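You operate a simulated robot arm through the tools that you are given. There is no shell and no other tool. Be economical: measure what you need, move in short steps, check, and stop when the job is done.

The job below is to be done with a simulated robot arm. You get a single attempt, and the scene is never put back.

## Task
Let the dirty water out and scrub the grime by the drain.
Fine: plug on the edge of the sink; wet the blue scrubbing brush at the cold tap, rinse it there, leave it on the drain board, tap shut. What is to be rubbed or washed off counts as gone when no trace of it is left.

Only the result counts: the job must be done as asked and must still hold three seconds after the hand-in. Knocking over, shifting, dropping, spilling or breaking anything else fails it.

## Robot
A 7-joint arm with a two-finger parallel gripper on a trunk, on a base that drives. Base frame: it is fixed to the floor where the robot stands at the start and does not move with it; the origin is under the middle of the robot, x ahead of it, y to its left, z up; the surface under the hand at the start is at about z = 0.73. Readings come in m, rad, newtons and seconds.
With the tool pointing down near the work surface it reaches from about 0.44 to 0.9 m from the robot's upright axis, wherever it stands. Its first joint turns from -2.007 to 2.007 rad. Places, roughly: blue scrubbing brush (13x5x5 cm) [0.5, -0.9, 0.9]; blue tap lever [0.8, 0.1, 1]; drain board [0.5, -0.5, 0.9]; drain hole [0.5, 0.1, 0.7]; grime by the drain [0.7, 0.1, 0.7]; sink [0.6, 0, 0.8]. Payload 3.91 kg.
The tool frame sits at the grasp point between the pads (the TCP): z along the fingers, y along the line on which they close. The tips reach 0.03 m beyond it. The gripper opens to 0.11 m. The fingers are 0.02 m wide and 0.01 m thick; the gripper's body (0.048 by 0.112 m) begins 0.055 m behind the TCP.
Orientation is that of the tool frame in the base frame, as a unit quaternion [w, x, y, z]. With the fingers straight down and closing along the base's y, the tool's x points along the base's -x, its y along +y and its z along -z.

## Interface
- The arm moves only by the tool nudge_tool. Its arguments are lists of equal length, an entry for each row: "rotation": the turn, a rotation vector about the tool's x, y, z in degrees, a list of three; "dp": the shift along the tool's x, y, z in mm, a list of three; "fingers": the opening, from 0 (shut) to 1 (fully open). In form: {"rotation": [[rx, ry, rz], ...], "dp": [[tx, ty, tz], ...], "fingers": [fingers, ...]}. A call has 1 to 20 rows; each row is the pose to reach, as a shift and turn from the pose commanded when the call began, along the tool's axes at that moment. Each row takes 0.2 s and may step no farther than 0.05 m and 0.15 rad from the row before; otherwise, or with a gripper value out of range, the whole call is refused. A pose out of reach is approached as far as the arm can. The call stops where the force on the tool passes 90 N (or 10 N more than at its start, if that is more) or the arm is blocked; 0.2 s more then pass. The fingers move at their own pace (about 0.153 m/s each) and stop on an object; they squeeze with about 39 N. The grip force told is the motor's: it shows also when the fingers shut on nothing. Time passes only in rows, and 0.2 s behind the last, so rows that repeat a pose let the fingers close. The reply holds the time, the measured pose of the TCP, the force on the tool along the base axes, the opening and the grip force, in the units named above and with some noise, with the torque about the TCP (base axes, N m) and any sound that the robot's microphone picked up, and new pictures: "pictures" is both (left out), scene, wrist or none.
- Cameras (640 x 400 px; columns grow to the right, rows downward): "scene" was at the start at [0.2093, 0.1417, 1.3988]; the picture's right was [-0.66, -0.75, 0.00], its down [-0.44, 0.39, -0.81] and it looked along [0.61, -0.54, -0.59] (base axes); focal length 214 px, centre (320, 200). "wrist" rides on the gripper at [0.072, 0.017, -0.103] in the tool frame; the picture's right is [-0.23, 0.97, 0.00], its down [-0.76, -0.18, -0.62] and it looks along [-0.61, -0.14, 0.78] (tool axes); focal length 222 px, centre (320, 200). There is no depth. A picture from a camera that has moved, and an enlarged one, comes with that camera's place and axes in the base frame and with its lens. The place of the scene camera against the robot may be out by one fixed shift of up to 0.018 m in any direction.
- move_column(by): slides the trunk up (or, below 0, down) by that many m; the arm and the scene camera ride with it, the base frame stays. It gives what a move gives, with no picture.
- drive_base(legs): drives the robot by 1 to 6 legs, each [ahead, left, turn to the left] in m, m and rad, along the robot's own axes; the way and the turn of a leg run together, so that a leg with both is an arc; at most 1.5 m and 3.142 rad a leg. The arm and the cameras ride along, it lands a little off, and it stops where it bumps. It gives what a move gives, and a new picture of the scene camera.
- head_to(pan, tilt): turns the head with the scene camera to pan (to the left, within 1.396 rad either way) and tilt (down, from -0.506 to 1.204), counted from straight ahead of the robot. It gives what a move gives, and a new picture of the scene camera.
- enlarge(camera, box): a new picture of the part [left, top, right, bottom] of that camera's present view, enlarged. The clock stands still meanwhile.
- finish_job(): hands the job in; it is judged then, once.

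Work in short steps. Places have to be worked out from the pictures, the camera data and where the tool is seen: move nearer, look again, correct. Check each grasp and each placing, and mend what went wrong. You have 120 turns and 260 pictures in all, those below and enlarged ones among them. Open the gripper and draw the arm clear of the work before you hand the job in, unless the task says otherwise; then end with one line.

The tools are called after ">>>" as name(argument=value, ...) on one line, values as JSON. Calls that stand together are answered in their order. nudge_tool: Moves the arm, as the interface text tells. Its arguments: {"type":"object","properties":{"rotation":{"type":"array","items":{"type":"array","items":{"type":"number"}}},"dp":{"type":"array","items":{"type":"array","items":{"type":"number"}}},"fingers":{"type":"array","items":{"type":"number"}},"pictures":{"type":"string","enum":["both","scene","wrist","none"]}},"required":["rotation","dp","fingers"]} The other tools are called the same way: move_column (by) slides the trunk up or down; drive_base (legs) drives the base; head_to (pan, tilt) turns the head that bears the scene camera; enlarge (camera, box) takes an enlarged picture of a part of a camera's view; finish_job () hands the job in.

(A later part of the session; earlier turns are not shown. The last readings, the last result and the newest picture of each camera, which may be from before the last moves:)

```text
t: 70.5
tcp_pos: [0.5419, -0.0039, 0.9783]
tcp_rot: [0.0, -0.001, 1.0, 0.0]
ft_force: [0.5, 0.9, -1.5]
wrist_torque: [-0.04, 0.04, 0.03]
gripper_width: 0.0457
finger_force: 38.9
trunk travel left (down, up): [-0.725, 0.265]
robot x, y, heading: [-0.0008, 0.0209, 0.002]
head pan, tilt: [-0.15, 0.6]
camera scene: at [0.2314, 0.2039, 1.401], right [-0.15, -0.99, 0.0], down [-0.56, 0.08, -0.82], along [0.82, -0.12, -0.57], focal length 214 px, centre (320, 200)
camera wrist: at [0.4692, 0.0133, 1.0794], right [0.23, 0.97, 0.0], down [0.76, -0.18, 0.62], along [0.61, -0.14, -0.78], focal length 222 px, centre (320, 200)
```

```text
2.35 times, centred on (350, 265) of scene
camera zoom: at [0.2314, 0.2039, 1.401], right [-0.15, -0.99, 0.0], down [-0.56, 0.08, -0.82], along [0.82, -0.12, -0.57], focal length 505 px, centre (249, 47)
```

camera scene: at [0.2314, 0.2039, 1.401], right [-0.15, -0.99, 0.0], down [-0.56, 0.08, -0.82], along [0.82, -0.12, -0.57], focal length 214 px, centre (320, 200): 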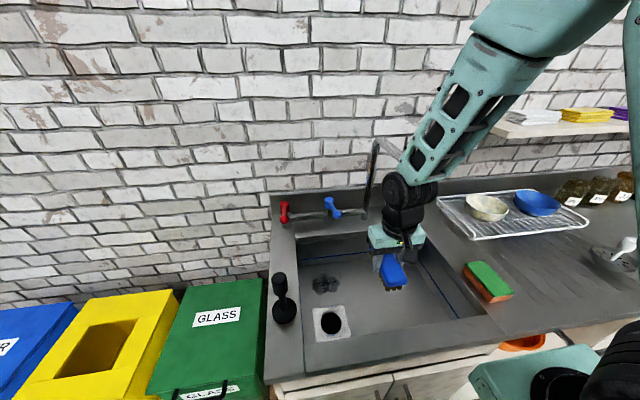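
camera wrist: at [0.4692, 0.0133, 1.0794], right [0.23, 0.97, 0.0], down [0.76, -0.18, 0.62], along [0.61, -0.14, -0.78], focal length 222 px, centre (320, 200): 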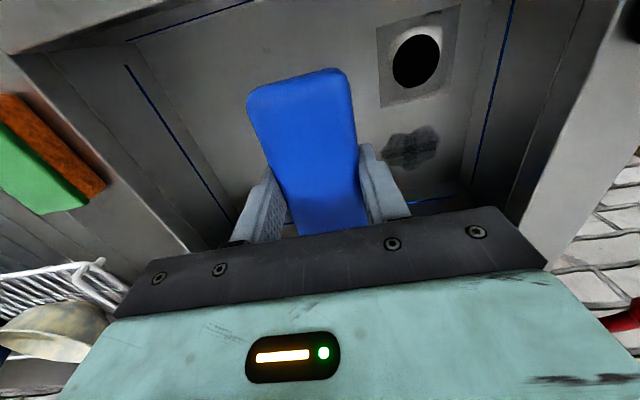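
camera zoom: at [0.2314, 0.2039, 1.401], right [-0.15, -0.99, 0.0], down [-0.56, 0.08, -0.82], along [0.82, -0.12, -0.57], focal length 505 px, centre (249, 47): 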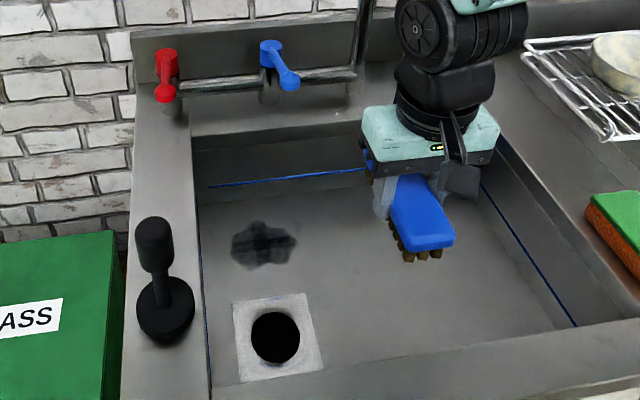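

The grime has faded to a grey film, so scrubbing works but needs more strokes. I go back down and repeat it.

>>> nudge_tool(rotation=[[0, 0, 0], [0, 0, 0], [0, 0, 0], [0, 0, 0], [0, 0, 0], [0, 0, 0], [0, 0, 0], [0, 0, 0], [0, 0, 0], [0, 0, 0], [0, 0, 0], [0, 0, 0], [0, 0, 0], [0, 0, 0], [0, 0, 0], [0, 0, 0], [0, 0, 0], [0, 0, 0], [0, 0, 0], [0, 0, 0]], dp=[[0, 40, 20], [0, 80, 45], [0, 115, 75], [-20, 121, 110], [-45, 121, 145], [-65, 121, 180], [-73, 121, 208], [-100, 121, 208], [-111, 135, 208], [-111, 149, 208], [-88, 149, 208], [-111, 149, 208], [-111, 135, 208], [-111, 121, 208], [-111, 107, 208], [-111, 96, 208], [-88, 96, 208], [-111, 96, 208], [-111, 111, 208], [-90, 121, 208]], fingers=[0.2, 0.2, 0.2, 0.2, 0.2, 0.2, 0.2, 0.2, 0.2, 0.2, 0.2, 0.2, 0.2, 0.2, 0.2, 0.2, 0.2, 0.2, 0.2, 0.2], pictures="none")

>>> nudge_tool(rotation=[[0, 0, 0], [0, 0, 0], [0, 0, 0], [0, 0, 0], [0, 0, 0], [0, 0, 0], [0, 0, 0], [0, 0, 0], [0, 0, 0], [0, 0, 0], [0, 0, 0], [0, 0, 0], [0, 0, 0], [0, 0, 0], [0, 0, 0], [0, 0, 0], [0, 0, 0], [0, 0, 0], [0, 0, 0], [0, 0, 0]], dp=[[-20, 10, 0], [-20, 28, 0], [0, 28, 0], [-22, 28, 0], [-22, 14, 0], [0, 14, 0], [-22, 14, 0], [-22, 0, 0], [0, 0, 0], [-22, 0, 0], [-22, -12, 0], [0, -12, 0], [-22, -12, 0], [-22, -25, 0], [0, -25, 0], [-22, -25, 0], [-22, -10, 0], [-22, 5, 0], [-22, 20, 0], [-22, 28, 0]], fingers=[0.2, 0.2, 0.2, 0.2, 0.2, 0.2, 0.2, 0.2, 0.2, 0.2, 0.2, 0.2, 0.2, 0.2, 0.2, 0.2, 0.2, 0.2, 0.2, 0.2], pictures="wrist")

```text
t: 74.8
tcp_pos: [0.6332, 0.1165, 0.7681]
tcp_rot: [0.002, 0.0, 1.0, 0.0]
ft_force: [4.1, -0.6, 10.9]
wrist_torque: [-0.3, 0.44, 0.09]
gripper_width: 0.0455
finger_force: 38.9
trunk travel left (down, up): [-0.725, 0.265]
robot x, y, heading: [0.0002, 0.0193, -0.002]
head pan, tilt: [-0.15, 0.6]
```

```text
t: 79.0
tcp_pos: [0.655, 0.1449, 0.7691]
tcp_rot: [-0.001, 0.0, 1.0, 0.0]
ft_force: [-0.1, -0.1, -0.4]
wrist_torque: [0.03, 0.04, -0.02]
gripper_width: 0.0456
finger_force: 38.7
trunk travel left (down, up): [-0.725, 0.265]
robot x, y, heading: [-0.0021, 0.0202, -0.001]
head pan, tilt: [-0.15, 0.6]
camera wrist: at [0.5816, 0.1623, 0.8704], right [0.23, 0.97, 0.0], down [0.76, -0.18, 0.62], along [0.61, -0.14, -0.78], focal length 222 px, centre (320, 200)
```

wrist: 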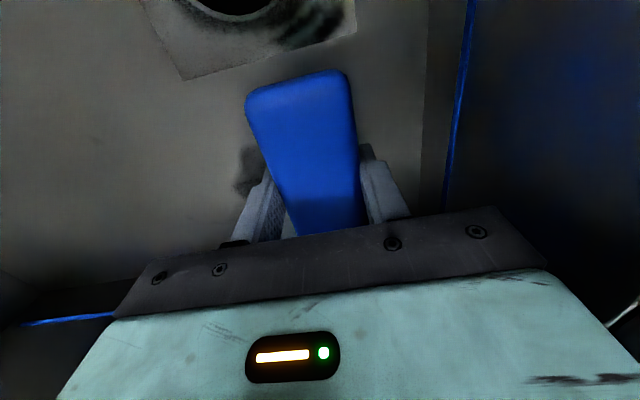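

Contact was lost because the brush slid a few millimetres up in the grip. I lower gently by 4 mm to feel the contact again.

>>> nudge_tool(rotation=[[0, 0, 0], [0, 0, 0], [0, 0, 0]], dp=[[0, -10, 2], [0, -20, 3], [0, -28, 4]], fingers=[0.1, 0.1, 0.1], pictures="wrist")

```text
t: 79.8
tcp_pos: [0.6551, 0.1207, 0.7676]
tcp_rot: [0.003, -0.002, 1.0, 0.002]
ft_force: [1.5, 16.2, 36.1]
wrist_torque: [0.23, 0.21, -0.12]
gripper_width: 0.0456
finger_force: 38.6
trunk travel left (down, up): [-0.725, 0.265]
robot x, y, heading: [-0.0041, 0.0174, 0.001]
head pan, tilt: [-0.15, 0.6]
camera wrist: at [0.5814, 0.1364, 0.8692], right [0.22, 0.97, 0.01], down [0.76, -0.18, 0.63], along [0.61, -0.14, -0.78], focal length 222 px, centre (320, 200)
```

wrist: 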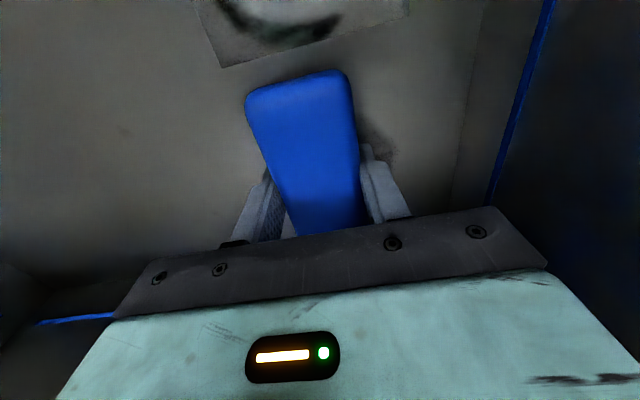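

There is contact again at 36 N. I ease off 1.5 mm and make another set of strokes.

>>> nudge_tool(rotation=[[0, 0, 0], [0, 0, 0], [0, 0, 0], [0, 0, 0], [0, 0, 0], [0, 0, 0], [0, 0, 0], [0, 0, 0], [0, 0, 0], [0, 0, 0], [0, 0, 0], [0, 0, 0], [0, 0, 0], [0, 0, 0], [0, 0, 0], [0, 0, 0], [0, 0, 0], [0, 0, 0], [0, 0, 0], [0, 0, 0]], dp=[[0, 14, -1.5], [0, 28, -1.5], [22, 28, -1.5], [0, 28, -1.5], [0, 14, -1.5], [22, 14, -1.5], [0, 14, -1.5], [0, 0, -1.5], [22, 0, -1.5], [0, 0, -1.5], [0, -14, -1.5], [22, -14, -1.5], [0, -14, -1.5], [0, -27, -1.5], [22, -27, -1.5], [0, -27, -1.5], [0, -12, -1.5], [0, 0, -1.5], [0, 14, -1.5], [0, 28, -1.5]], fingers=[0.1, 0.1, 0.1, 0.1, 0.1, 0.1, 0.1, 0.1, 0.1, 0.1, 0.1, 0.1, 0.1, 0.1, 0.1, 0.1, 0.1, 0.1, 0.1, 0.1], pictures="wrist")

```text
t: 84.0
tcp_pos: [0.6533, 0.1442, 0.7666]
tcp_rot: [-0.001, 0.0, 1.0, -0.001]
ft_force: [-0.3, 1.3, -0.8]
wrist_torque: [0.0, 0.06, 0.01]
gripper_width: 0.0458
finger_force: 38.8
trunk travel left (down, up): [-0.725, 0.265]
robot x, y, heading: [0.0002, 0.0184, 0.003]
head pan, tilt: [-0.15, 0.6]
camera wrist: at [0.5815, 0.1617, 0.8679], right [0.23, 0.97, 0.0], down [0.76, -0.18, 0.62], along [0.61, -0.14, -0.78], focal length 222 px, centre (320, 200)
```

wrist: 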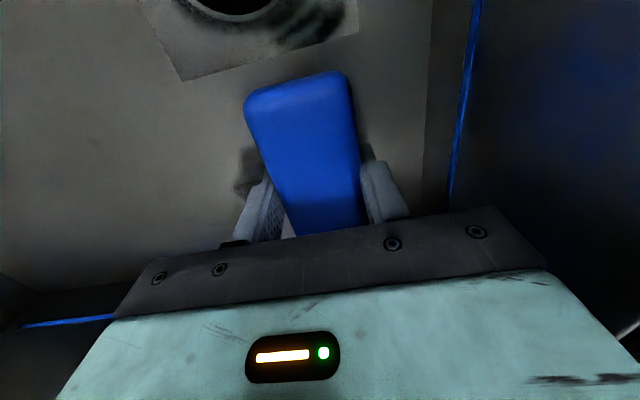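

I lift and step aside to inspect again.

>>> nudge_tool(rotation=[[0, 0, 0], [0, 0, 0], [0, 0, 0], [0, 0, 0], [0, 0, 0], [0, 0, 0], [0, 0, 0]], dp=[[20, 0, -30], [55, 0, -60], [90, -20, -90], [110, -55, -120], [112, -95, -145], [112, -130, -170], [112, -147, -205]], fingers=[0.1, 0.1, 0.1, 0.1, 0.1, 0.1, 0.1], pictures="wrist")

>>> enlarge(camera="scene", box=[260, 190, 440, 320])

>>> enlarge(camera="wrist", box=[350, 0, 530, 200])

```text
refused: row 3 steps farther than a row can; nothing moved
```

```text
3.08 times, centred on (350, 255) of scene
camera zoom: at [0.2312, 0.2033, 1.4012], right [-0.15, -0.99, 0.0], down [-0.56, 0.08, -0.82], along [0.82, -0.12, -0.57], focal length 660 px, centre (228, 31)
```

zoom: 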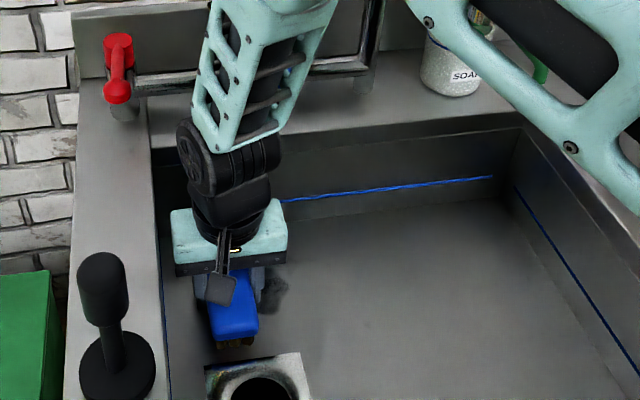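

```text
2.00 times, centred on (440, 100) of wrist
camera zoom: at [0.5815, 0.1617, 0.8679], right [0.23, 0.97, 0.0], down [0.76, -0.18, 0.62], along [0.61, -0.14, -0.78], focal length 444 px, centre (80, 400)
```

zoom: 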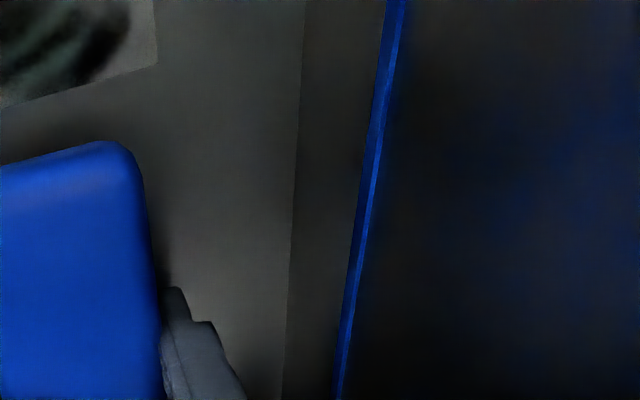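

>>> nudge_tool(rotation=[[0, 0, 0], [0, 0, 0], [0, 0, 0], [0, 0, 0], [0, 0, 0], [0, 0, 0], [0, 0, 0], [0, 0, 0]], dp=[[20, 0, -30], [50, 0, -60], [75, -20, -90], [100, -45, -120], [112, -80, -145], [112, -110, -170], [112, -135, -185], [112, -147, -205]], fingers=[0.1, 0.1, 0.1, 0.1, 0.1, 0.1, 0.1, 0.1], pictures="wrist")

>>> enlarge(camera="scene", box=[260, 190, 440, 320])

```text
t: 85.8
tcp_pos: [0.5431, -0.0023, 0.9731]
tcp_rot: [0.0, -0.001, 1.0, 0.0]
ft_force: [0.1, -0.3, -1.1]
wrist_torque: [-0.01, 0.03, -0.03]
gripper_width: 0.0459
finger_force: 38.8
trunk travel left (down, up): [-0.725, 0.265]
robot x, y, heading: [0.001, 0.017, -0.002]
head pan, tilt: [-0.15, 0.6]
camera wrist: at [0.4701, 0.0149, 1.0741], right [0.23, 0.97, 0.0], down [0.76, -0.18, 0.62], along [0.61, -0.14, -0.78], focal length 222 px, centre (320, 200)
```

wrist: 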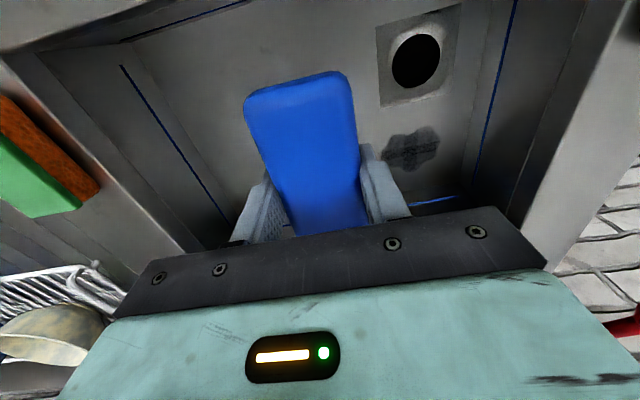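

```text
3.08 times, centred on (350, 255) of scene
camera zoom: at [0.2313, 0.2038, 1.4011], right [-0.15, -0.99, 0.0], down [-0.56, 0.08, -0.82], along [0.82, -0.12, -0.57], focal length 660 px, centre (228, 31)
```

zoom: 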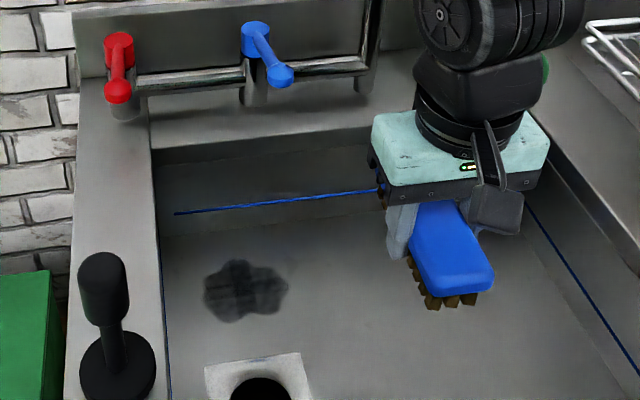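

The film is still there, and part of that pass had no contact. I go back down and re-establish a controlled light contact.

>>> nudge_tool(rotation=[[0, 0, 0], [0, 0, 0], [0, 0, 0], [0, 0, 0], [0, 0, 0], [0, 0, 0], [0, 0, 0], [0, 0, 0], [0, 0, 0]], dp=[[0, 40, 20], [0, 80, 45], [0, 115, 75], [-20, 122, 110], [-45, 122, 145], [-75, 122, 180], [-102, 122, 203], [-102, 122, 205], [-102, 122, 207]], fingers=[0.1, 0.1, 0.1, 0.1, 0.1, 0.1, 0.1, 0.1, 0.1], pictures="none")

```text
t: 87.8
tcp_pos: [0.6446, 0.1201, 0.7655]
tcp_rot: [0.001, 0.0, 1.0, 0.0]
ft_force: [-1.6, -0.9, 16.6]
wrist_torque: [-0.01, 0.97, 0.07]
gripper_width: 0.0457
finger_force: 38.9
trunk travel left (down, up): [-0.725, 0.265]
robot x, y, heading: [-0.0032, 0.0168, -0.0]
head pan, tilt: [-0.15, 0.6]
```

The torque shows that the brush's rear end is riding on the raised drain plate, so the front barely rubs. I move forward past the plate and feel for the true floor.

>>> nudge_tool(rotation=[[0, 0, 0], [0, 0, 0], [0, 0, 0], [0, 0, 0], [0, 0, 0]], dp=[[0, 5, -4], [-12, 8, -4], [-22, 8, -4], [-22, 8, 0], [-22, 8, 2]], fingers=[0.1, 0.1, 0.1, 0.1, 0.1], pictures="none")

```text
t: 89.0
tcp_pos: [0.6656, 0.1285, 0.7645]
tcp_rot: [0.002, -0.001, 1.0, 0.001]
ft_force: [-6.4, -4.5, 34.5]
wrist_torque: [-0.22, 0.1, 0.39]
gripper_width: 0.0458
finger_force: 39.1
trunk travel left (down, up): [-0.725, 0.265]
robot x, y, heading: [0.001, 0.0148, -0.002]
head pan, tilt: [-0.15, 0.6]
```

Good, flat contact at x 0.666. I scrub in y strokes here.

>>> nudge_tool(rotation=[[0, 0, 0], [0, 0, 0], [0, 0, 0], [0, 0, 0], [0, 0, 0], [0, 0, 0], [0, 0, 0], [0, 0, 0], [0, 0, 0], [0, 0, 0], [0, 0, 0], [0, 0, 0], [0, 0, 0], [0, 0, 0], [0, 0, 0], [0, 0, 0], [0, 0, 0], [0, 0, 0]], dp=[[0, 8, -1], [0, 17, -1], [4, 4, -1], [4, -10, -1], [4, -24, -1], [8, -34, -1], [8, -20, -0.5], [6, -5, -0.5], [2, 8, -0.5], [0, 17, -0.5], [3, 2, -0.5], [5, -14, -0.5], [8, -30, -0.5], [8, -34, 0], [6, -18, 0], [2, 0, 0], [0, 17, 0], [0, 5, 0]], fingers=[0.1, 0.1, 0.1, 0.1, 0.1, 0.1, 0.1, 0.1, 0.1, 0.1, 0.1, 0.1, 0.1, 0.1, 0.1, 0.1, 0.1, 0.1], pictures="none")

>>> nudge_tool(rotation=[[0, 0, 0], [0, 0, 0], [0, 0, 0], [0, 0, 0], [0, 0, 0], [0, 0, 0], [0, 0, 0], [0, 0, 0]], dp=[[20, 0, -30], [50, 0, -60], [75, -20, -90], [100, -45, -120], [115, -80, -145], [120, -110, -170], [122, -125, -185], [122, -133, -205]], fingers=[0.1, 0.1, 0.1, 0.1, 0.1, 0.1, 0.1, 0.1], pictures="wrist")

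>>> enlarge(camera="scene", box=[260, 190, 440, 320])

```text
t: 92.8
tcp_pos: [0.666, 0.1346, 0.7626]
tcp_rot: [0.0, 0.0, 1.0, 0.0]
ft_force: [-0.3, 5.8, 13.6]
wrist_torque: [-0.07, 0.28, -0.12]
gripper_width: 0.0458
finger_force: 38.4
trunk travel left (down, up): [-0.725, 0.265]
robot x, y, heading: [-0.0029, 0.0136, -0.004]
head pan, tilt: [-0.15, 0.6]
```

```text
t: 94.5
tcp_pos: [0.5439, 0.0003, 0.9669]
tcp_rot: [0.0, 0.0, 1.0, 0.0]
ft_force: [0.6, -0.7, -2.2]
wrist_torque: [-0.01, 0.0, 0.01]
gripper_width: 0.0454
finger_force: 38.7
trunk travel left (down, up): [-0.725, 0.265]
robot x, y, heading: [0.0026, 0.0194, 0.001]
head pan, tilt: [-0.15, 0.6]
camera wrist: at [0.4709, 0.0174, 1.0691], right [0.23, 0.97, 0.0], down [0.76, -0.18, 0.62], along [0.61, -0.14, -0.78], focal length 222 px, centre (320, 200)
```

wrist: 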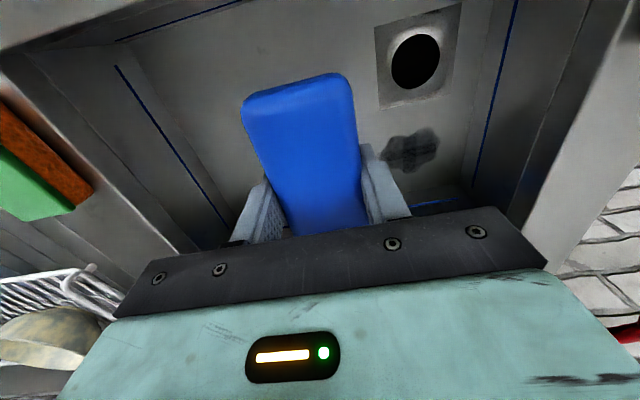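

```text
3.08 times, centred on (350, 255) of scene
camera zoom: at [0.2313, 0.2037, 1.4011], right [-0.15, -0.99, 0.0], down [-0.56, 0.08, -0.82], along [0.82, -0.12, -0.57], focal length 660 px, centre (228, 31)
```

zoom: 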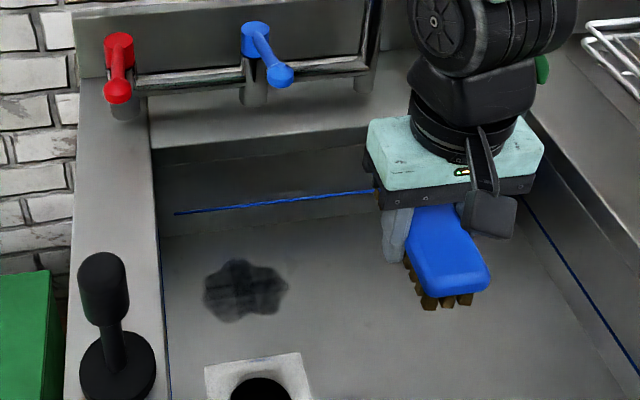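

More strokes no longer change it, so the brush is probably soiled or dry and needs rinsing. I reopen the tap with the brush end, pushing the blue knob toward -y and then withdrawing straight back.

>>> nudge_tool(rotation=[[0, 0, 0], [0, 0, 0], [0, 0, 0], [0, 0, 0], [0, 0, 0], [0, 0, 0], [0, 0, 0]], dp=[[0, 40, -15], [0, 85, -30], [0, 125, -38], [0, 155, -38], [-40, 155, -38], [-80, 155, -38], [-106, 155, -38]], fingers=[0.1, 0.1, 0.1, 0.1, 0.1, 0.1, 0.1], pictures="wrist")

>>> enlarge(camera="scene", box=[260, 150, 440, 280])

```text
t: 96.2
tcp_pos: [0.6503, 0.1548, 1.0054]
tcp_rot: [0.0, 0.0, 1.0, 0.0]
ft_force: [-0.2, 0.0, 0.2]
wrist_torque: [-0.02, -0.05, 0.02]
gripper_width: 0.0455
finger_force: 38.5
trunk travel left (down, up): [-0.725, 0.265]
robot x, y, heading: [0.0043, 0.0156, 0.004]
head pan, tilt: [-0.15, 0.6]
camera wrist: at [0.5778, 0.1726, 1.1076], right [0.23, 0.97, 0.0], down [0.76, -0.18, 0.62], along [0.61, -0.14, -0.78], focal length 222 px, centre (320, 200)
```

wrist: 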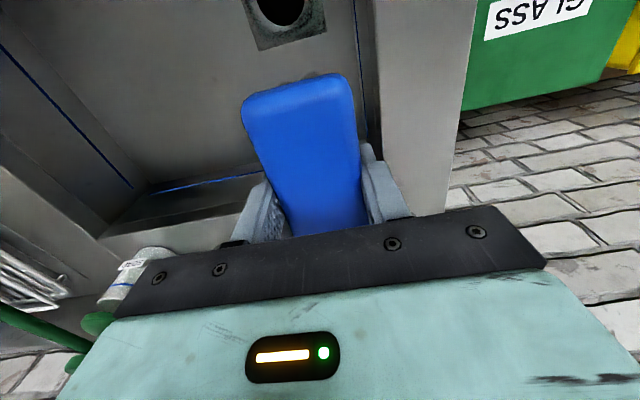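

```text
3.08 times, centred on (350, 215) of scene
camera zoom: at [0.2307, 0.2036, 1.4013], right [-0.15, -0.99, 0.0], down [-0.56, 0.08, -0.83], along [0.82, -0.12, -0.56], focal length 660 px, centre (228, 154)
```

zoom: 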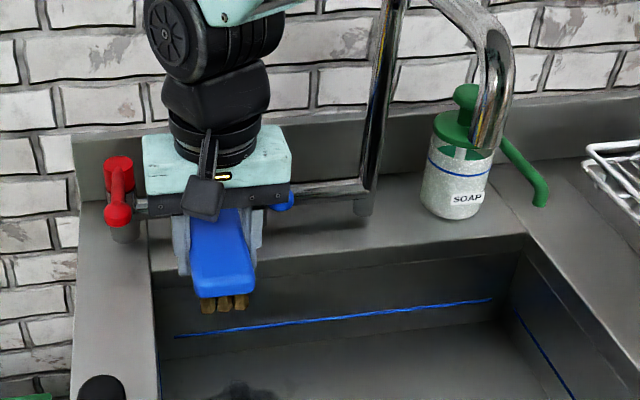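

The brush end is beside the knob. I push toward -y.

>>> nudge_tool(rotation=[[0, 0, 0], [0, 0, 0], [0, 0, 0], [0, 0, 0], [0, 0, 0], [0, 0, 0]], dp=[[-8, 0, 0], [-8, -15, 0], [-9, -30, 0], [-10, -42, 0], [-12, -52, 0], [-14, -62, 0]], fingers=[0.1, 0.1, 0.1, 0.1, 0.1, 0.1], pictures="wrist")

>>> enlarge(camera="scene", box=[260, 120, 460, 320])

```text
t: 97.5
tcp_pos: [0.6644, 0.0917, 1.0059]
tcp_rot: [0.0, -0.001, 1.0, 0.0]
ft_force: [-0.6, -0.3, -0.9]
wrist_torque: [-0.02, 0.02, -0.01]
gripper_width: 0.0455
finger_force: 39.1
trunk travel left (down, up): [-0.725, 0.265]
robot x, y, heading: [0.0013, 0.0132, -0.001]
head pan, tilt: [-0.15, 0.6]
camera wrist: at [0.5915, 0.1099, 1.107], right [0.23, 0.97, 0.0], down [0.76, -0.18, 0.62], along [0.61, -0.14, -0.78], focal length 222 px, centre (320, 200)
```

wrist: 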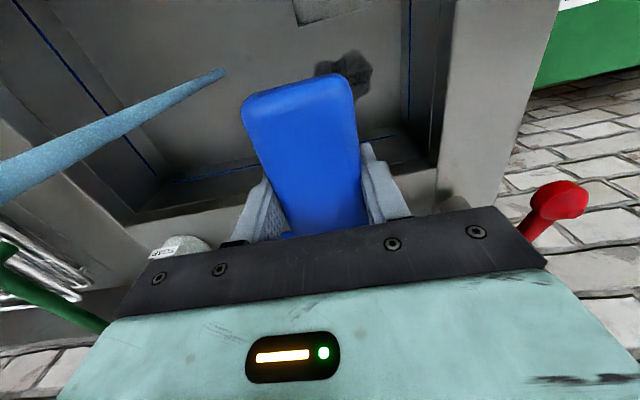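

```text
2.00 times, centred on (360, 220) of scene
camera zoom: at [0.2311, 0.2036, 1.4012], right [-0.15, -0.99, 0.0], down [-0.56, 0.08, -0.83], along [0.82, -0.12, -0.56], focal length 429 px, centre (240, 160)
```

zoom: 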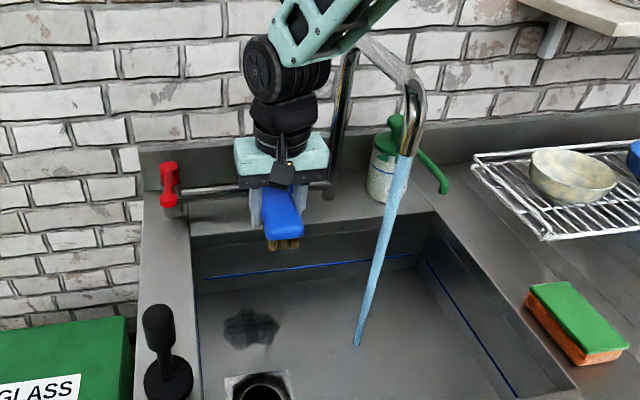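

The tap is now flowing strongly. I withdraw straight back, go around in front of the stream, and tilt in under it again.

>>> nudge_tool(rotation=[[0, 0, 0], [0, 0, 0], [0, 0, 0], [0, 0, 0], [0, 0, 0], [0, 0, 0], [0, 0, 0], [0, -7, 0], [0, -14, 0], [0, -21, 0], [0, -28, 0], [0, -35, 0], [0, -42, 0], [0, -45, 0], [0, -45, 0], [0, -45, 0], [0, -45, 0], [0, -45, 0], [0, -45, 0], [0, -45, 0]], dp=[[45, 0, 0], [90, 0, 0], [135, 0, 0], [150, -40, 0], [150, -85, 0], [150, -125, 0], [150, -144, 0], [140, -144, 10], [125, -144, 20], [105, -144, 30], [85, -144, 35], [65, -144, 40], [45, -144, 40], [25, -144, 40], [25, -144, 40], [45, -144, 40], [25, -144, 40], [10, -144, 40], [25, -144, 40], [25, -144, 40]], fingers=[0.1, 0.1, 0.1, 0.1, 0.1, 0.1, 0.1, 0.1, 0.1, 0.1, 0.1, 0.1, 0.1, 0.1, 0.1, 0.1, 0.1, 0.1, 0.1, 0.1])

>>> enlarge(camera="scene", box=[300, 120, 480, 300])

```text
t: 101.8
tcp_pos: [0.6394, -0.0497, 0.9651]
tcp_rot: [0.383, -0.001, 0.924, 0.0]
ft_force: [-0.2, 0.7, -0.8]
wrist_torque: [0.01, 0.01, -0.03]
gripper_width: 0.0456
finger_force: 39.3
out of reach, approached as far as the arm can: row 9, 10, 11, 12, 13, 16
trunk travel left (down, up): [-0.725, 0.265]
robot x, y, heading: [0.0002, 0.0192, -0.003]
head pan, tilt: [-0.15, 0.6]
camera scene: at [0.2311, 0.2035, 1.4012], right [-0.15, -0.99, 0.0], down [-0.56, 0.08, -0.83], along [0.82, -0.12, -0.56], focal length 214 px, centre (320, 200)
camera wrist: at [0.5151, -0.0333, 0.9856], right [0.16, 0.97, 0.16], down [0.1, -0.18, 0.98], along [0.98, -0.14, -0.12], focal length 222 px, centre (320, 200)
```

scene: 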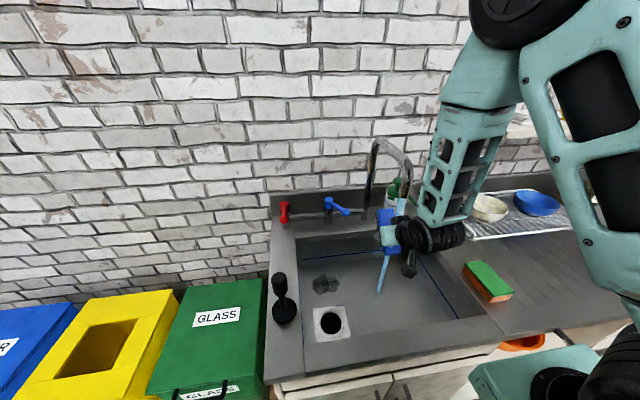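
wrist: 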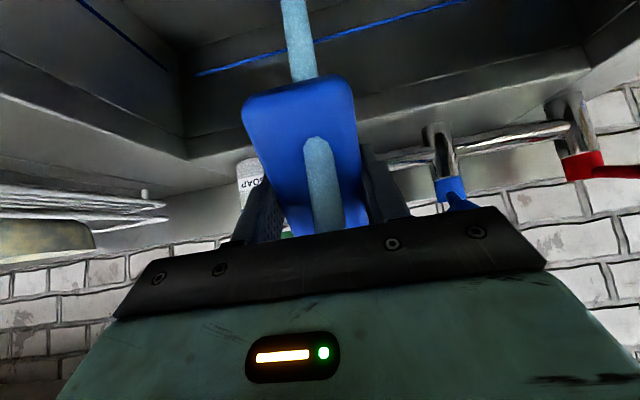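

```text
2.22 times, centred on (390, 210) of scene
camera zoom: at [0.2311, 0.2035, 1.4012], right [-0.15, -0.99, 0.0], down [-0.56, 0.08, -0.83], along [0.82, -0.12, -0.56], focal length 477 px, centre (164, 178)
```

zoom: 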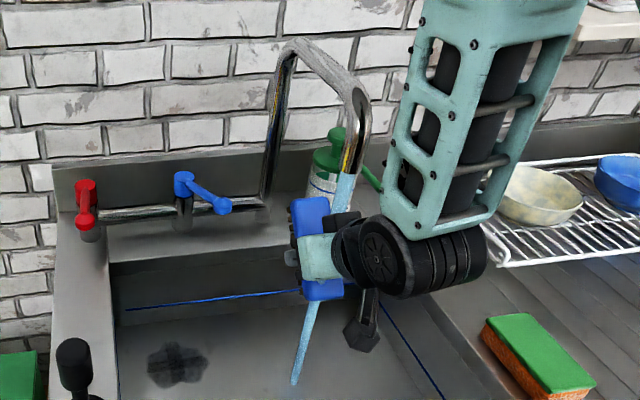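

The stream runs over the brush. I hold it there for a longer rinse with a little movement, then lower it into the sink, move under the lever to the grime side, and straighten.

>>> nudge_tool(rotation=[[0, 0, 0], [0, 0, 0], [0, 0, 0], [0, 0, 0], [0, 0, 0], [0, 0, 0], [0, 0, 0], [0, 0, 0], [0, 0, 0], [0, 0, 0], [0, 0, 0], [0, 0, 0]], dp=[[0, 8, 0], [0, 14, 0], [0, 8, 0], [0, 0, 0], [0, -8, 0], [0, -14, 0], [0, -8, 0], [0, 0, 0], [0, 8, 0], [0, 0, 0], [0, -8, 0], [0, 0, 0]], fingers=[0.1, 0.1, 0.1, 0.1, 0.1, 0.1, 0.1, 0.1, 0.1, 0.1, 0.1, 0.1], pictures="none")

>>> nudge_tool(rotation=[[0, 0, 0], [0, 0, 0], [0, 0, 0], [0, 0, 0], [0, 0, 0], [0, 0, 0], [0, 6, 0], [0, 13, 0], [0, 20, 0], [0, 27, 0], [0, 34, 0], [0, 41, 0], [0, 45, 0], [0, 45, 0]], dp=[[30, 0, 30], [60, 0, 60], [60, 45, 60], [60, 90, 60], [60, 135, 60], [60, 172, 60], [60, 172, 60], [60, 172, 60], [60, 172, 60], [60, 172, 60], [60, 172, 60], [60, 172, 60], [60, 172, 60], [60, 172, 60]], fingers=[0.1, 0.1, 0.1, 0.1, 0.1, 0.1, 0.1, 0.1, 0.1, 0.1, 0.1, 0.1, 0.1, 0.1])

```text
t: 104.3
tcp_pos: [0.6397, -0.0518, 0.9647]
tcp_rot: [0.383, -0.001, 0.924, 0.0]
ft_force: [-0.4, 0.2, -1.9]
wrist_torque: [-0.01, -0.02, -0.04]
gripper_width: 0.0456
finger_force: 39.2
trunk travel left (down, up): [-0.725, 0.265]
robot x, y, heading: [-0.0007, 0.0199, -0.003]
head pan, tilt: [-0.15, 0.6]
```

```text
t: 107.3
tcp_pos: [0.6389, 0.1207, 0.8803]
tcp_rot: [0.0, 0.0, 1.0, -0.001]
ft_force: [-0.3, -0.2, -1.5]
wrist_torque: [0.01, 0.01, -0.03]
gripper_width: 0.0455
finger_force: 38.9
trunk travel left (down, up): [-0.725, 0.265]
robot x, y, heading: [-0.002, 0.0162, -0.0]
head pan, tilt: [-0.15, 0.6]
camera scene: at [0.231, 0.2035, 1.4012], right [-0.15, -0.99, 0.0], down [-0.56, 0.08, -0.83], along [0.82, -0.12, -0.56], focal length 214 px, centre (320, 200)
camera wrist: at [0.5661, 0.1384, 0.9822], right [0.23, 0.97, 0.0], down [0.76, -0.18, 0.62], along [0.61, -0.14, -0.78], focal length 222 px, centre (320, 200)
```

scene: 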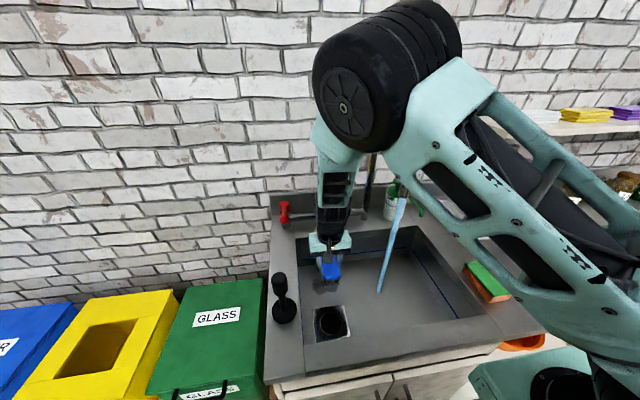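
wrist: 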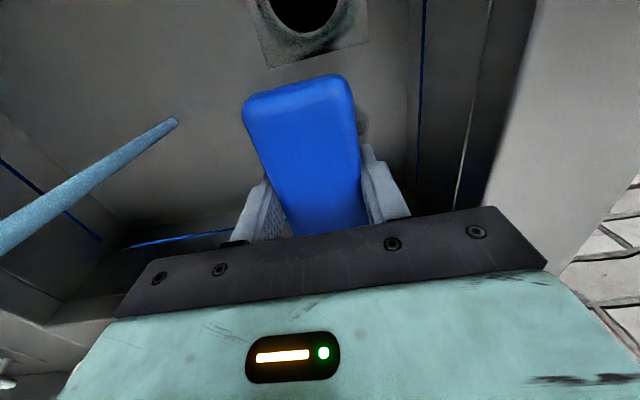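

The tap is still on and the lever is clear. I press down at x 0.668 and scrub again.

>>> nudge_tool(rotation=[[0, 0, 0], [0, 0, 0], [0, 0, 0], [0, 0, 0], [0, 0, 0], [0, 0, 0], [0, 0, 0], [0, 0, 0], [0, 0, 0], [0, 0, 0], [0, 0, 0], [0, 0, 0], [0, 0, 0], [0, 0, 0], [0, 0, 0], [0, 0, 0], [0, 0, 0], [0, 0, 0], [0, 0, 0], [0, 0, 0]], dp=[[-15, 0, 40], [-30, 0, 80], [-30, 0, 105], [-30, 0, 117], [-30, 12, 118], [-30, 25, 118], [-36, 12, 118], [-36, 0, 118], [-36, -14, 118], [-36, -27, 118], [-28, -14, 118], [-28, 0, 118], [-28, 14, 118], [-30, 25, 118], [-36, 10, 118], [-36, -8, 118], [-36, -27, 118], [-28, -10, 118], [-28, 8, 118], [-30, 5, 118]], fingers=[0.1, 0.1, 0.1, 0.1, 0.1, 0.1, 0.1, 0.1, 0.1, 0.1, 0.1, 0.1, 0.1, 0.1, 0.1, 0.1, 0.1, 0.1, 0.1, 0.1], pictures="none")

```text
t: 111.5
tcp_pos: [0.6669, 0.1266, 0.7623]
tcp_rot: [-0.001, -0.001, 1.0, 0.0]
ft_force: [-8.8, -2.2, 22.4]
wrist_torque: [-0.03, -0.74, -0.26]
gripper_width: 0.0458
finger_force: 38.9
trunk travel left (down, up): [-0.725, 0.265]
robot x, y, heading: [0.0054, 0.018, -0.0]
head pan, tilt: [-0.15, 0.6]
```

Contact was kept at 22 N. I lift aside to inspect.

>>> nudge_tool(rotation=[[0, 0, 0], [0, 0, 0], [0, 0, 0], [0, 0, 0], [0, 0, 0], [0, 0, 0], [0, 0, 0], [0, 0, 0]], dp=[[20, 0, -30], [50, 0, -60], [75, -20, -90], [100, -45, -120], [120, -80, -145], [130, -105, -170], [132, -115, -185], [132, -120, -205]], fingers=[0.1, 0.1, 0.1, 0.1, 0.1, 0.1, 0.1, 0.1], pictures="wrist")

>>> enlarge(camera="scene", box=[260, 190, 440, 320])

```text
t: 113.3
tcp_pos: [0.537, 0.0064, 0.9664]
tcp_rot: [-0.001, 0.0, 1.0, 0.0]
ft_force: [-0.4, 0.0, -1.3]
wrist_torque: [-0.01, 0.06, 0.0]
gripper_width: 0.0454
finger_force: 38.9
trunk travel left (down, up): [-0.725, 0.265]
robot x, y, heading: [0.0026, 0.017, 0.005]
head pan, tilt: [-0.15, 0.6]
camera wrist: at [0.4645, 0.0233, 1.0689], right [0.23, 0.97, 0.0], down [0.76, -0.18, 0.62], along [0.61, -0.14, -0.78], focal length 222 px, centre (320, 200)
```

wrist: 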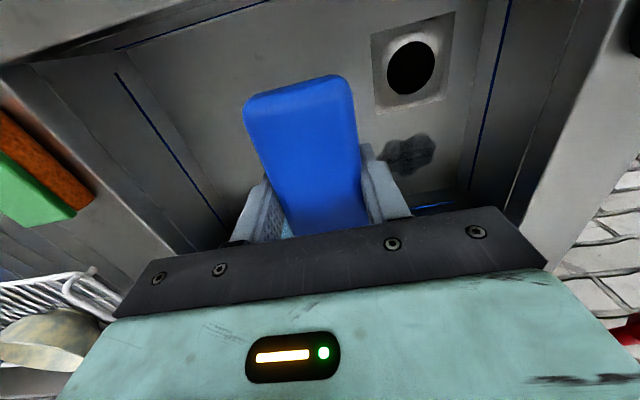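

```text
3.08 times, centred on (350, 255) of scene
camera zoom: at [0.2313, 0.2036, 1.4011], right [-0.15, -0.99, 0.0], down [-0.56, 0.08, -0.82], along [0.82, -0.12, -0.57], focal length 660 px, centre (228, 31)
```

zoom: 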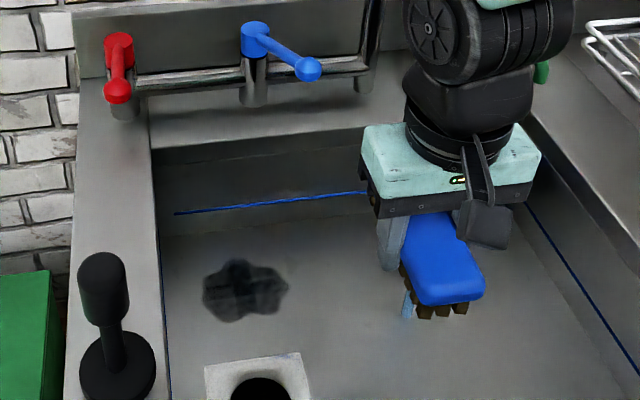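

>>> enlarge(camera="scene", box=[300, 255, 356, 295])

>>> enlarge(camera="wrist", box=[360, 110, 460, 190])

```text
10.00 times, centred on (328, 275) of scene
camera zoom: at [0.2313, 0.2036, 1.4011], right [-0.15, -0.99, 0.0], down [-0.56, 0.08, -0.82], along [0.82, -0.12, -0.57], focal length 2145 px, centre (240, -550)
```

zoom: 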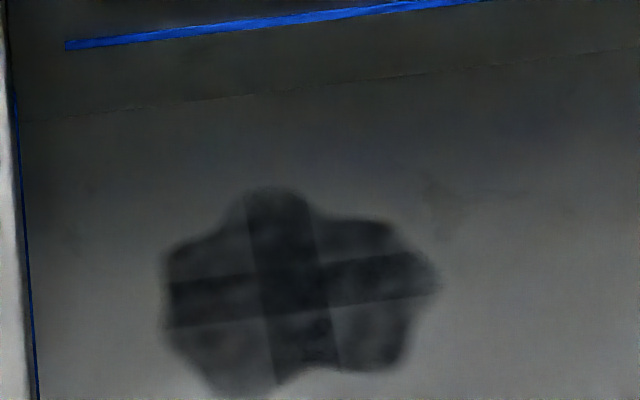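

```text
5.00 times, centred on (410, 150) of wrist
camera zoom: at [0.4645, 0.0233, 1.0689], right [0.23, 0.97, 0.0], down [0.76, -0.18, 0.62], along [0.61, -0.14, -0.78], focal length 1111 px, centre (-130, 450)
```

zoom: 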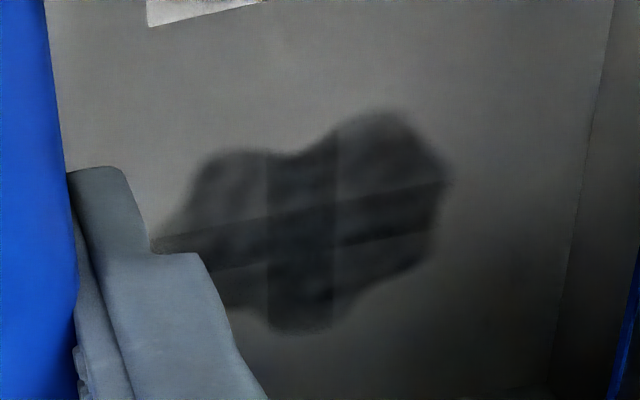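

>>> enlarge(camera="scene", box=[365, 245, 405, 285])

```text
10.00 times, centred on (385, 265) of scene
camera zoom: at [0.2313, 0.2036, 1.4011], right [-0.15, -0.99, 0.0], down [-0.56, 0.08, -0.82], along [0.82, -0.12, -0.57], focal length 2145 px, centre (-330, -450)
```

zoom: 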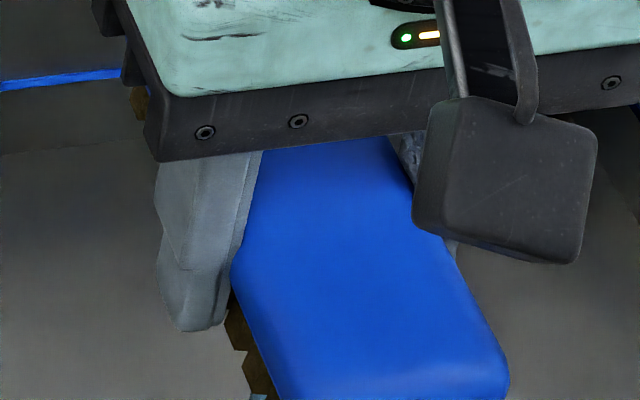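

The remaining film shows tile overlap and is no longer shrinking, so the bristles probably were not properly in the water. I back the base up 0.1 m for more room and then hold the bristle centre directly in the stream.

>>> drive_base(legs=[[-0.1, 0, 0]])

>>> nudge_tool(rotation=[[0, 0, 0], [0, 0, 0], [0, -7, 0], [0, -14, 0], [0, -21, 0], [0, -28, 0], [0, -35, 0], [0, -35, 0], [0, -35, 0]], dp=[[0, -30, 0], [0, -58, 0], [-30, -58, 10], [-60, -58, 20], [-90, -58, 30], [-120, -58, 36], [-150, -58, 36], [-155, -58, 36], [-155, -58, 36]], fingers=[0.1, 0.1, 0.1, 0.1, 0.1, 0.1, 0.1, 0.1, 0.1])

>>> enlarge(camera="scene", box=[300, 120, 480, 300])

```text
t: 114.5
tcp_pos: [0.4363, 0.007, 0.9656]
tcp_rot: [0.0, 0.0, 1.0, 0.0]
ft_force: [0.6, -0.7, -1.9]
wrist_torque: [0.05, 0.02, 0.0]
gripper_width: 0.0459
finger_force: 38.7
trunk travel left (down, up): [-0.725, 0.265]
robot x, y, heading: [-0.0999, 0.0178, 0.004]
head pan, tilt: [-0.15, 0.6]
camera scene: at [0.13, 0.2035, 1.4012], right [-0.15, -0.99, 0.0], down [-0.56, 0.08, -0.83], along [0.82, -0.12, -0.57], focal length 214 px, centre (320, 200)
```

scene: 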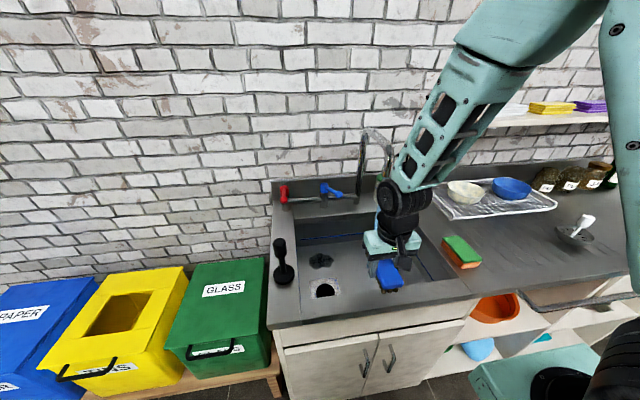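

```text
t: 116.5
tcp_pos: [0.5925, -0.0503, 0.9312]
tcp_rot: [0.301, -0.001, 0.954, 0.001]
ft_force: [0.5, -0.7, -1.2]
wrist_torque: [-0.01, -0.02, -0.03]
gripper_width: 0.0456
finger_force: 38.8
trunk travel left (down, up): [-0.725, 0.265]
robot x, y, heading: [-0.0991, 0.0149, 0.005]
head pan, tilt: [-0.15, 0.6]
camera scene: at [0.13, 0.2035, 1.4012], right [-0.15, -0.99, 0.0], down [-0.56, 0.08, -0.83], along [0.82, -0.12, -0.56], focal length 214 px, centre (320, 200)
camera wrist: at [0.473, -0.034, 0.9727], right [0.18, 0.97, 0.13], down [0.27, -0.18, 0.95], along [0.95, -0.14, -0.29], focal length 222 px, centre (320, 200)
```

scene: 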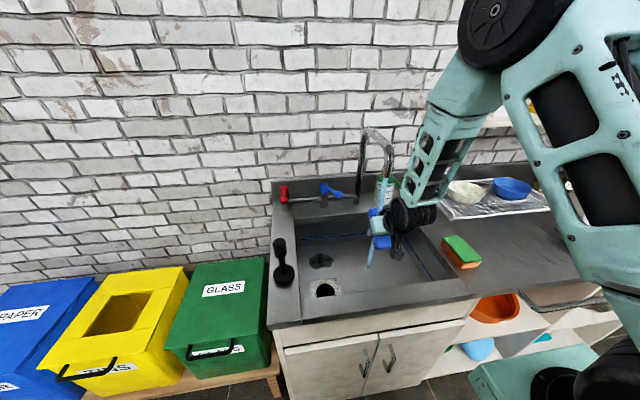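
wrist: 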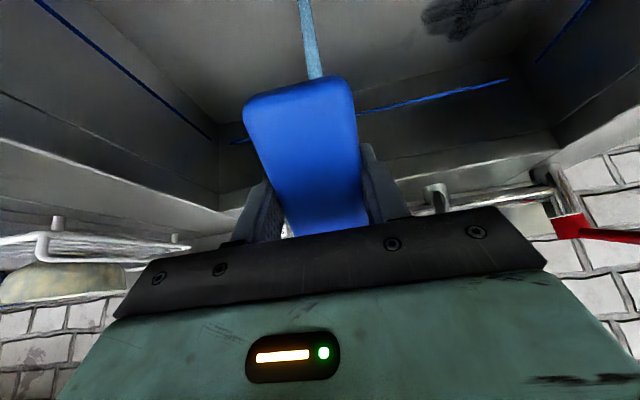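

```text
2.22 times, centred on (390, 210) of scene
camera zoom: at [0.13, 0.2035, 1.4012], right [-0.15, -0.99, 0.0], down [-0.56, 0.08, -0.83], along [0.82, -0.12, -0.56], focal length 477 px, centre (164, 178)
```

zoom: 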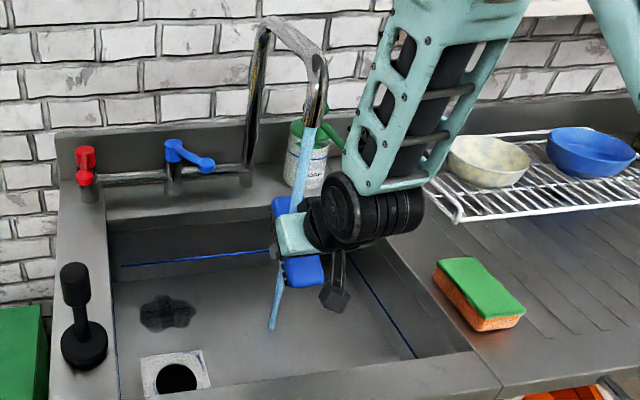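

The stream now hits the brush middle. I dwell here for about 4 s with small movements.

>>> nudge_tool(rotation=[[0, 0, 0], [0, 0, 0], [0, 0, 0], [0, 0, 0], [0, 0, 0], [0, 0, 0], [0, 0, 0], [0, 0, 0], [0, 0, 0], [0, 0, 0], [0, 0, 0], [0, 0, 0], [0, 0, 0], [0, 0, 0], [0, 0, 0], [0, 0, 0], [0, 0, 0], [0, 0, 0], [0, 0, 0], [0, 0, 0]], dp=[[0, 0, 0], [0, 0, 0], [0, 8, 0], [0, 8, 0], [0, 0, 0], [0, -8, 0], [0, -8, 0], [0, 0, 0], [10, 0, 0], [20, 0, 0], [10, 0, 0], [0, 0, 0], [-10, 0, 0], [-20, 0, 0], [-20, 0, 0], [-10, 0, 0], [0, 0, 0], [0, 0, 0], [0, 0, 0], [0, 0, 0]], fingers=[0.1, 0.1, 0.1, 0.1, 0.1, 0.1, 0.1, 0.1, 0.1, 0.1, 0.1, 0.1, 0.1, 0.1, 0.1, 0.1, 0.1, 0.1, 0.1, 0.1], pictures="none")

>>> enlarge(camera="scene", box=[360, 185, 420, 245])

```text
t: 120.7
tcp_pos: [0.5916, -0.051, 0.9306]
tcp_rot: [0.3, -0.001, 0.954, 0.001]
ft_force: [0.4, 0.9, -1.2]
wrist_torque: [-0.02, 0.01, 0.01]
gripper_width: 0.0458
finger_force: 38.9
trunk travel left (down, up): [-0.725, 0.265]
robot x, y, heading: [-0.0981, 0.0174, 0.008]
head pan, tilt: [-0.15, 0.6]
```

```text
6.67 times, centred on (390, 215) of scene
camera zoom: at [0.13, 0.2035, 1.4012], right [-0.15, -0.99, 0.0], down [-0.56, 0.08, -0.83], along [0.82, -0.12, -0.56], focal length 1430 px, centre (-147, 100)
```

zoom: 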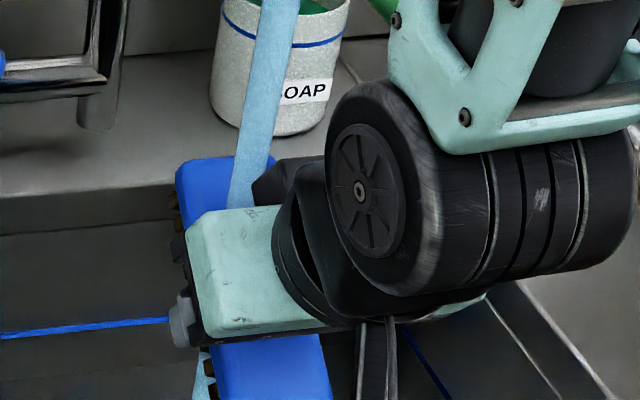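

Now I lower it under the rim, cross to the grime, and straighten.

>>> nudge_tool(rotation=[[0, 0, 0], [0, 0, 0], [0, 0, 0], [0, 0, 0], [0, 0, 0], [0, 0, 0], [0, 7, 0], [0, 14, 0], [0, 21, 0], [0, 28, 0], [0, 35, 0], [0, 35, 0]], dp=[[15, 0, 21], [29, 0, 41], [29, 45, 41], [29, 90, 41], [29, 135, 41], [29, 172, 41], [29, 172, 41], [29, 172, 41], [29, 172, 41], [29, 172, 41], [29, 172, 41], [29, 172, 41]], fingers=[0.1, 0.1, 0.1, 0.1, 0.1, 0.1, 0.1, 0.1, 0.1, 0.1, 0.1, 0.1], pictures="none")

>>> enlarge(camera="scene", box=[260, 170, 420, 310])

```text
t: 123.3
tcp_pos: [0.5904, 0.1213, 0.8817]
tcp_rot: [-0.002, -0.001, 1.0, 0.0]
ft_force: [0.3, -0.4, -1.7]
wrist_torque: [-0.04, -0.04, -0.02]
gripper_width: 0.0457
finger_force: 38.8
trunk travel left (down, up): [-0.725, 0.265]
robot x, y, heading: [-0.0976, 0.0187, 0.004]
head pan, tilt: [-0.15, 0.6]
```

```text
2.86 times, centred on (340, 240) of scene
camera zoom: at [0.1299, 0.2036, 1.4012], right [-0.15, -0.99, 0.0], down [-0.56, 0.08, -0.83], along [0.82, -0.12, -0.56], focal length 613 px, centre (263, 86)
```

zoom: 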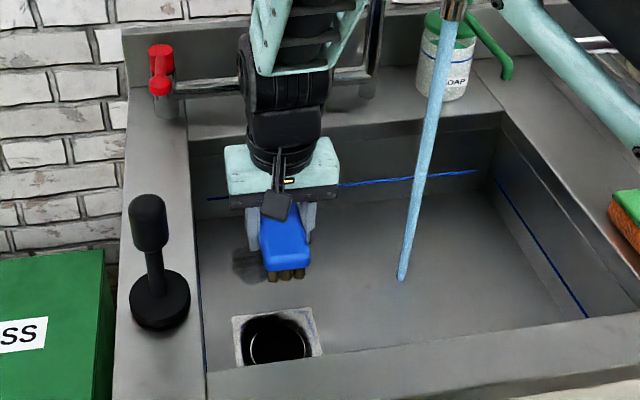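

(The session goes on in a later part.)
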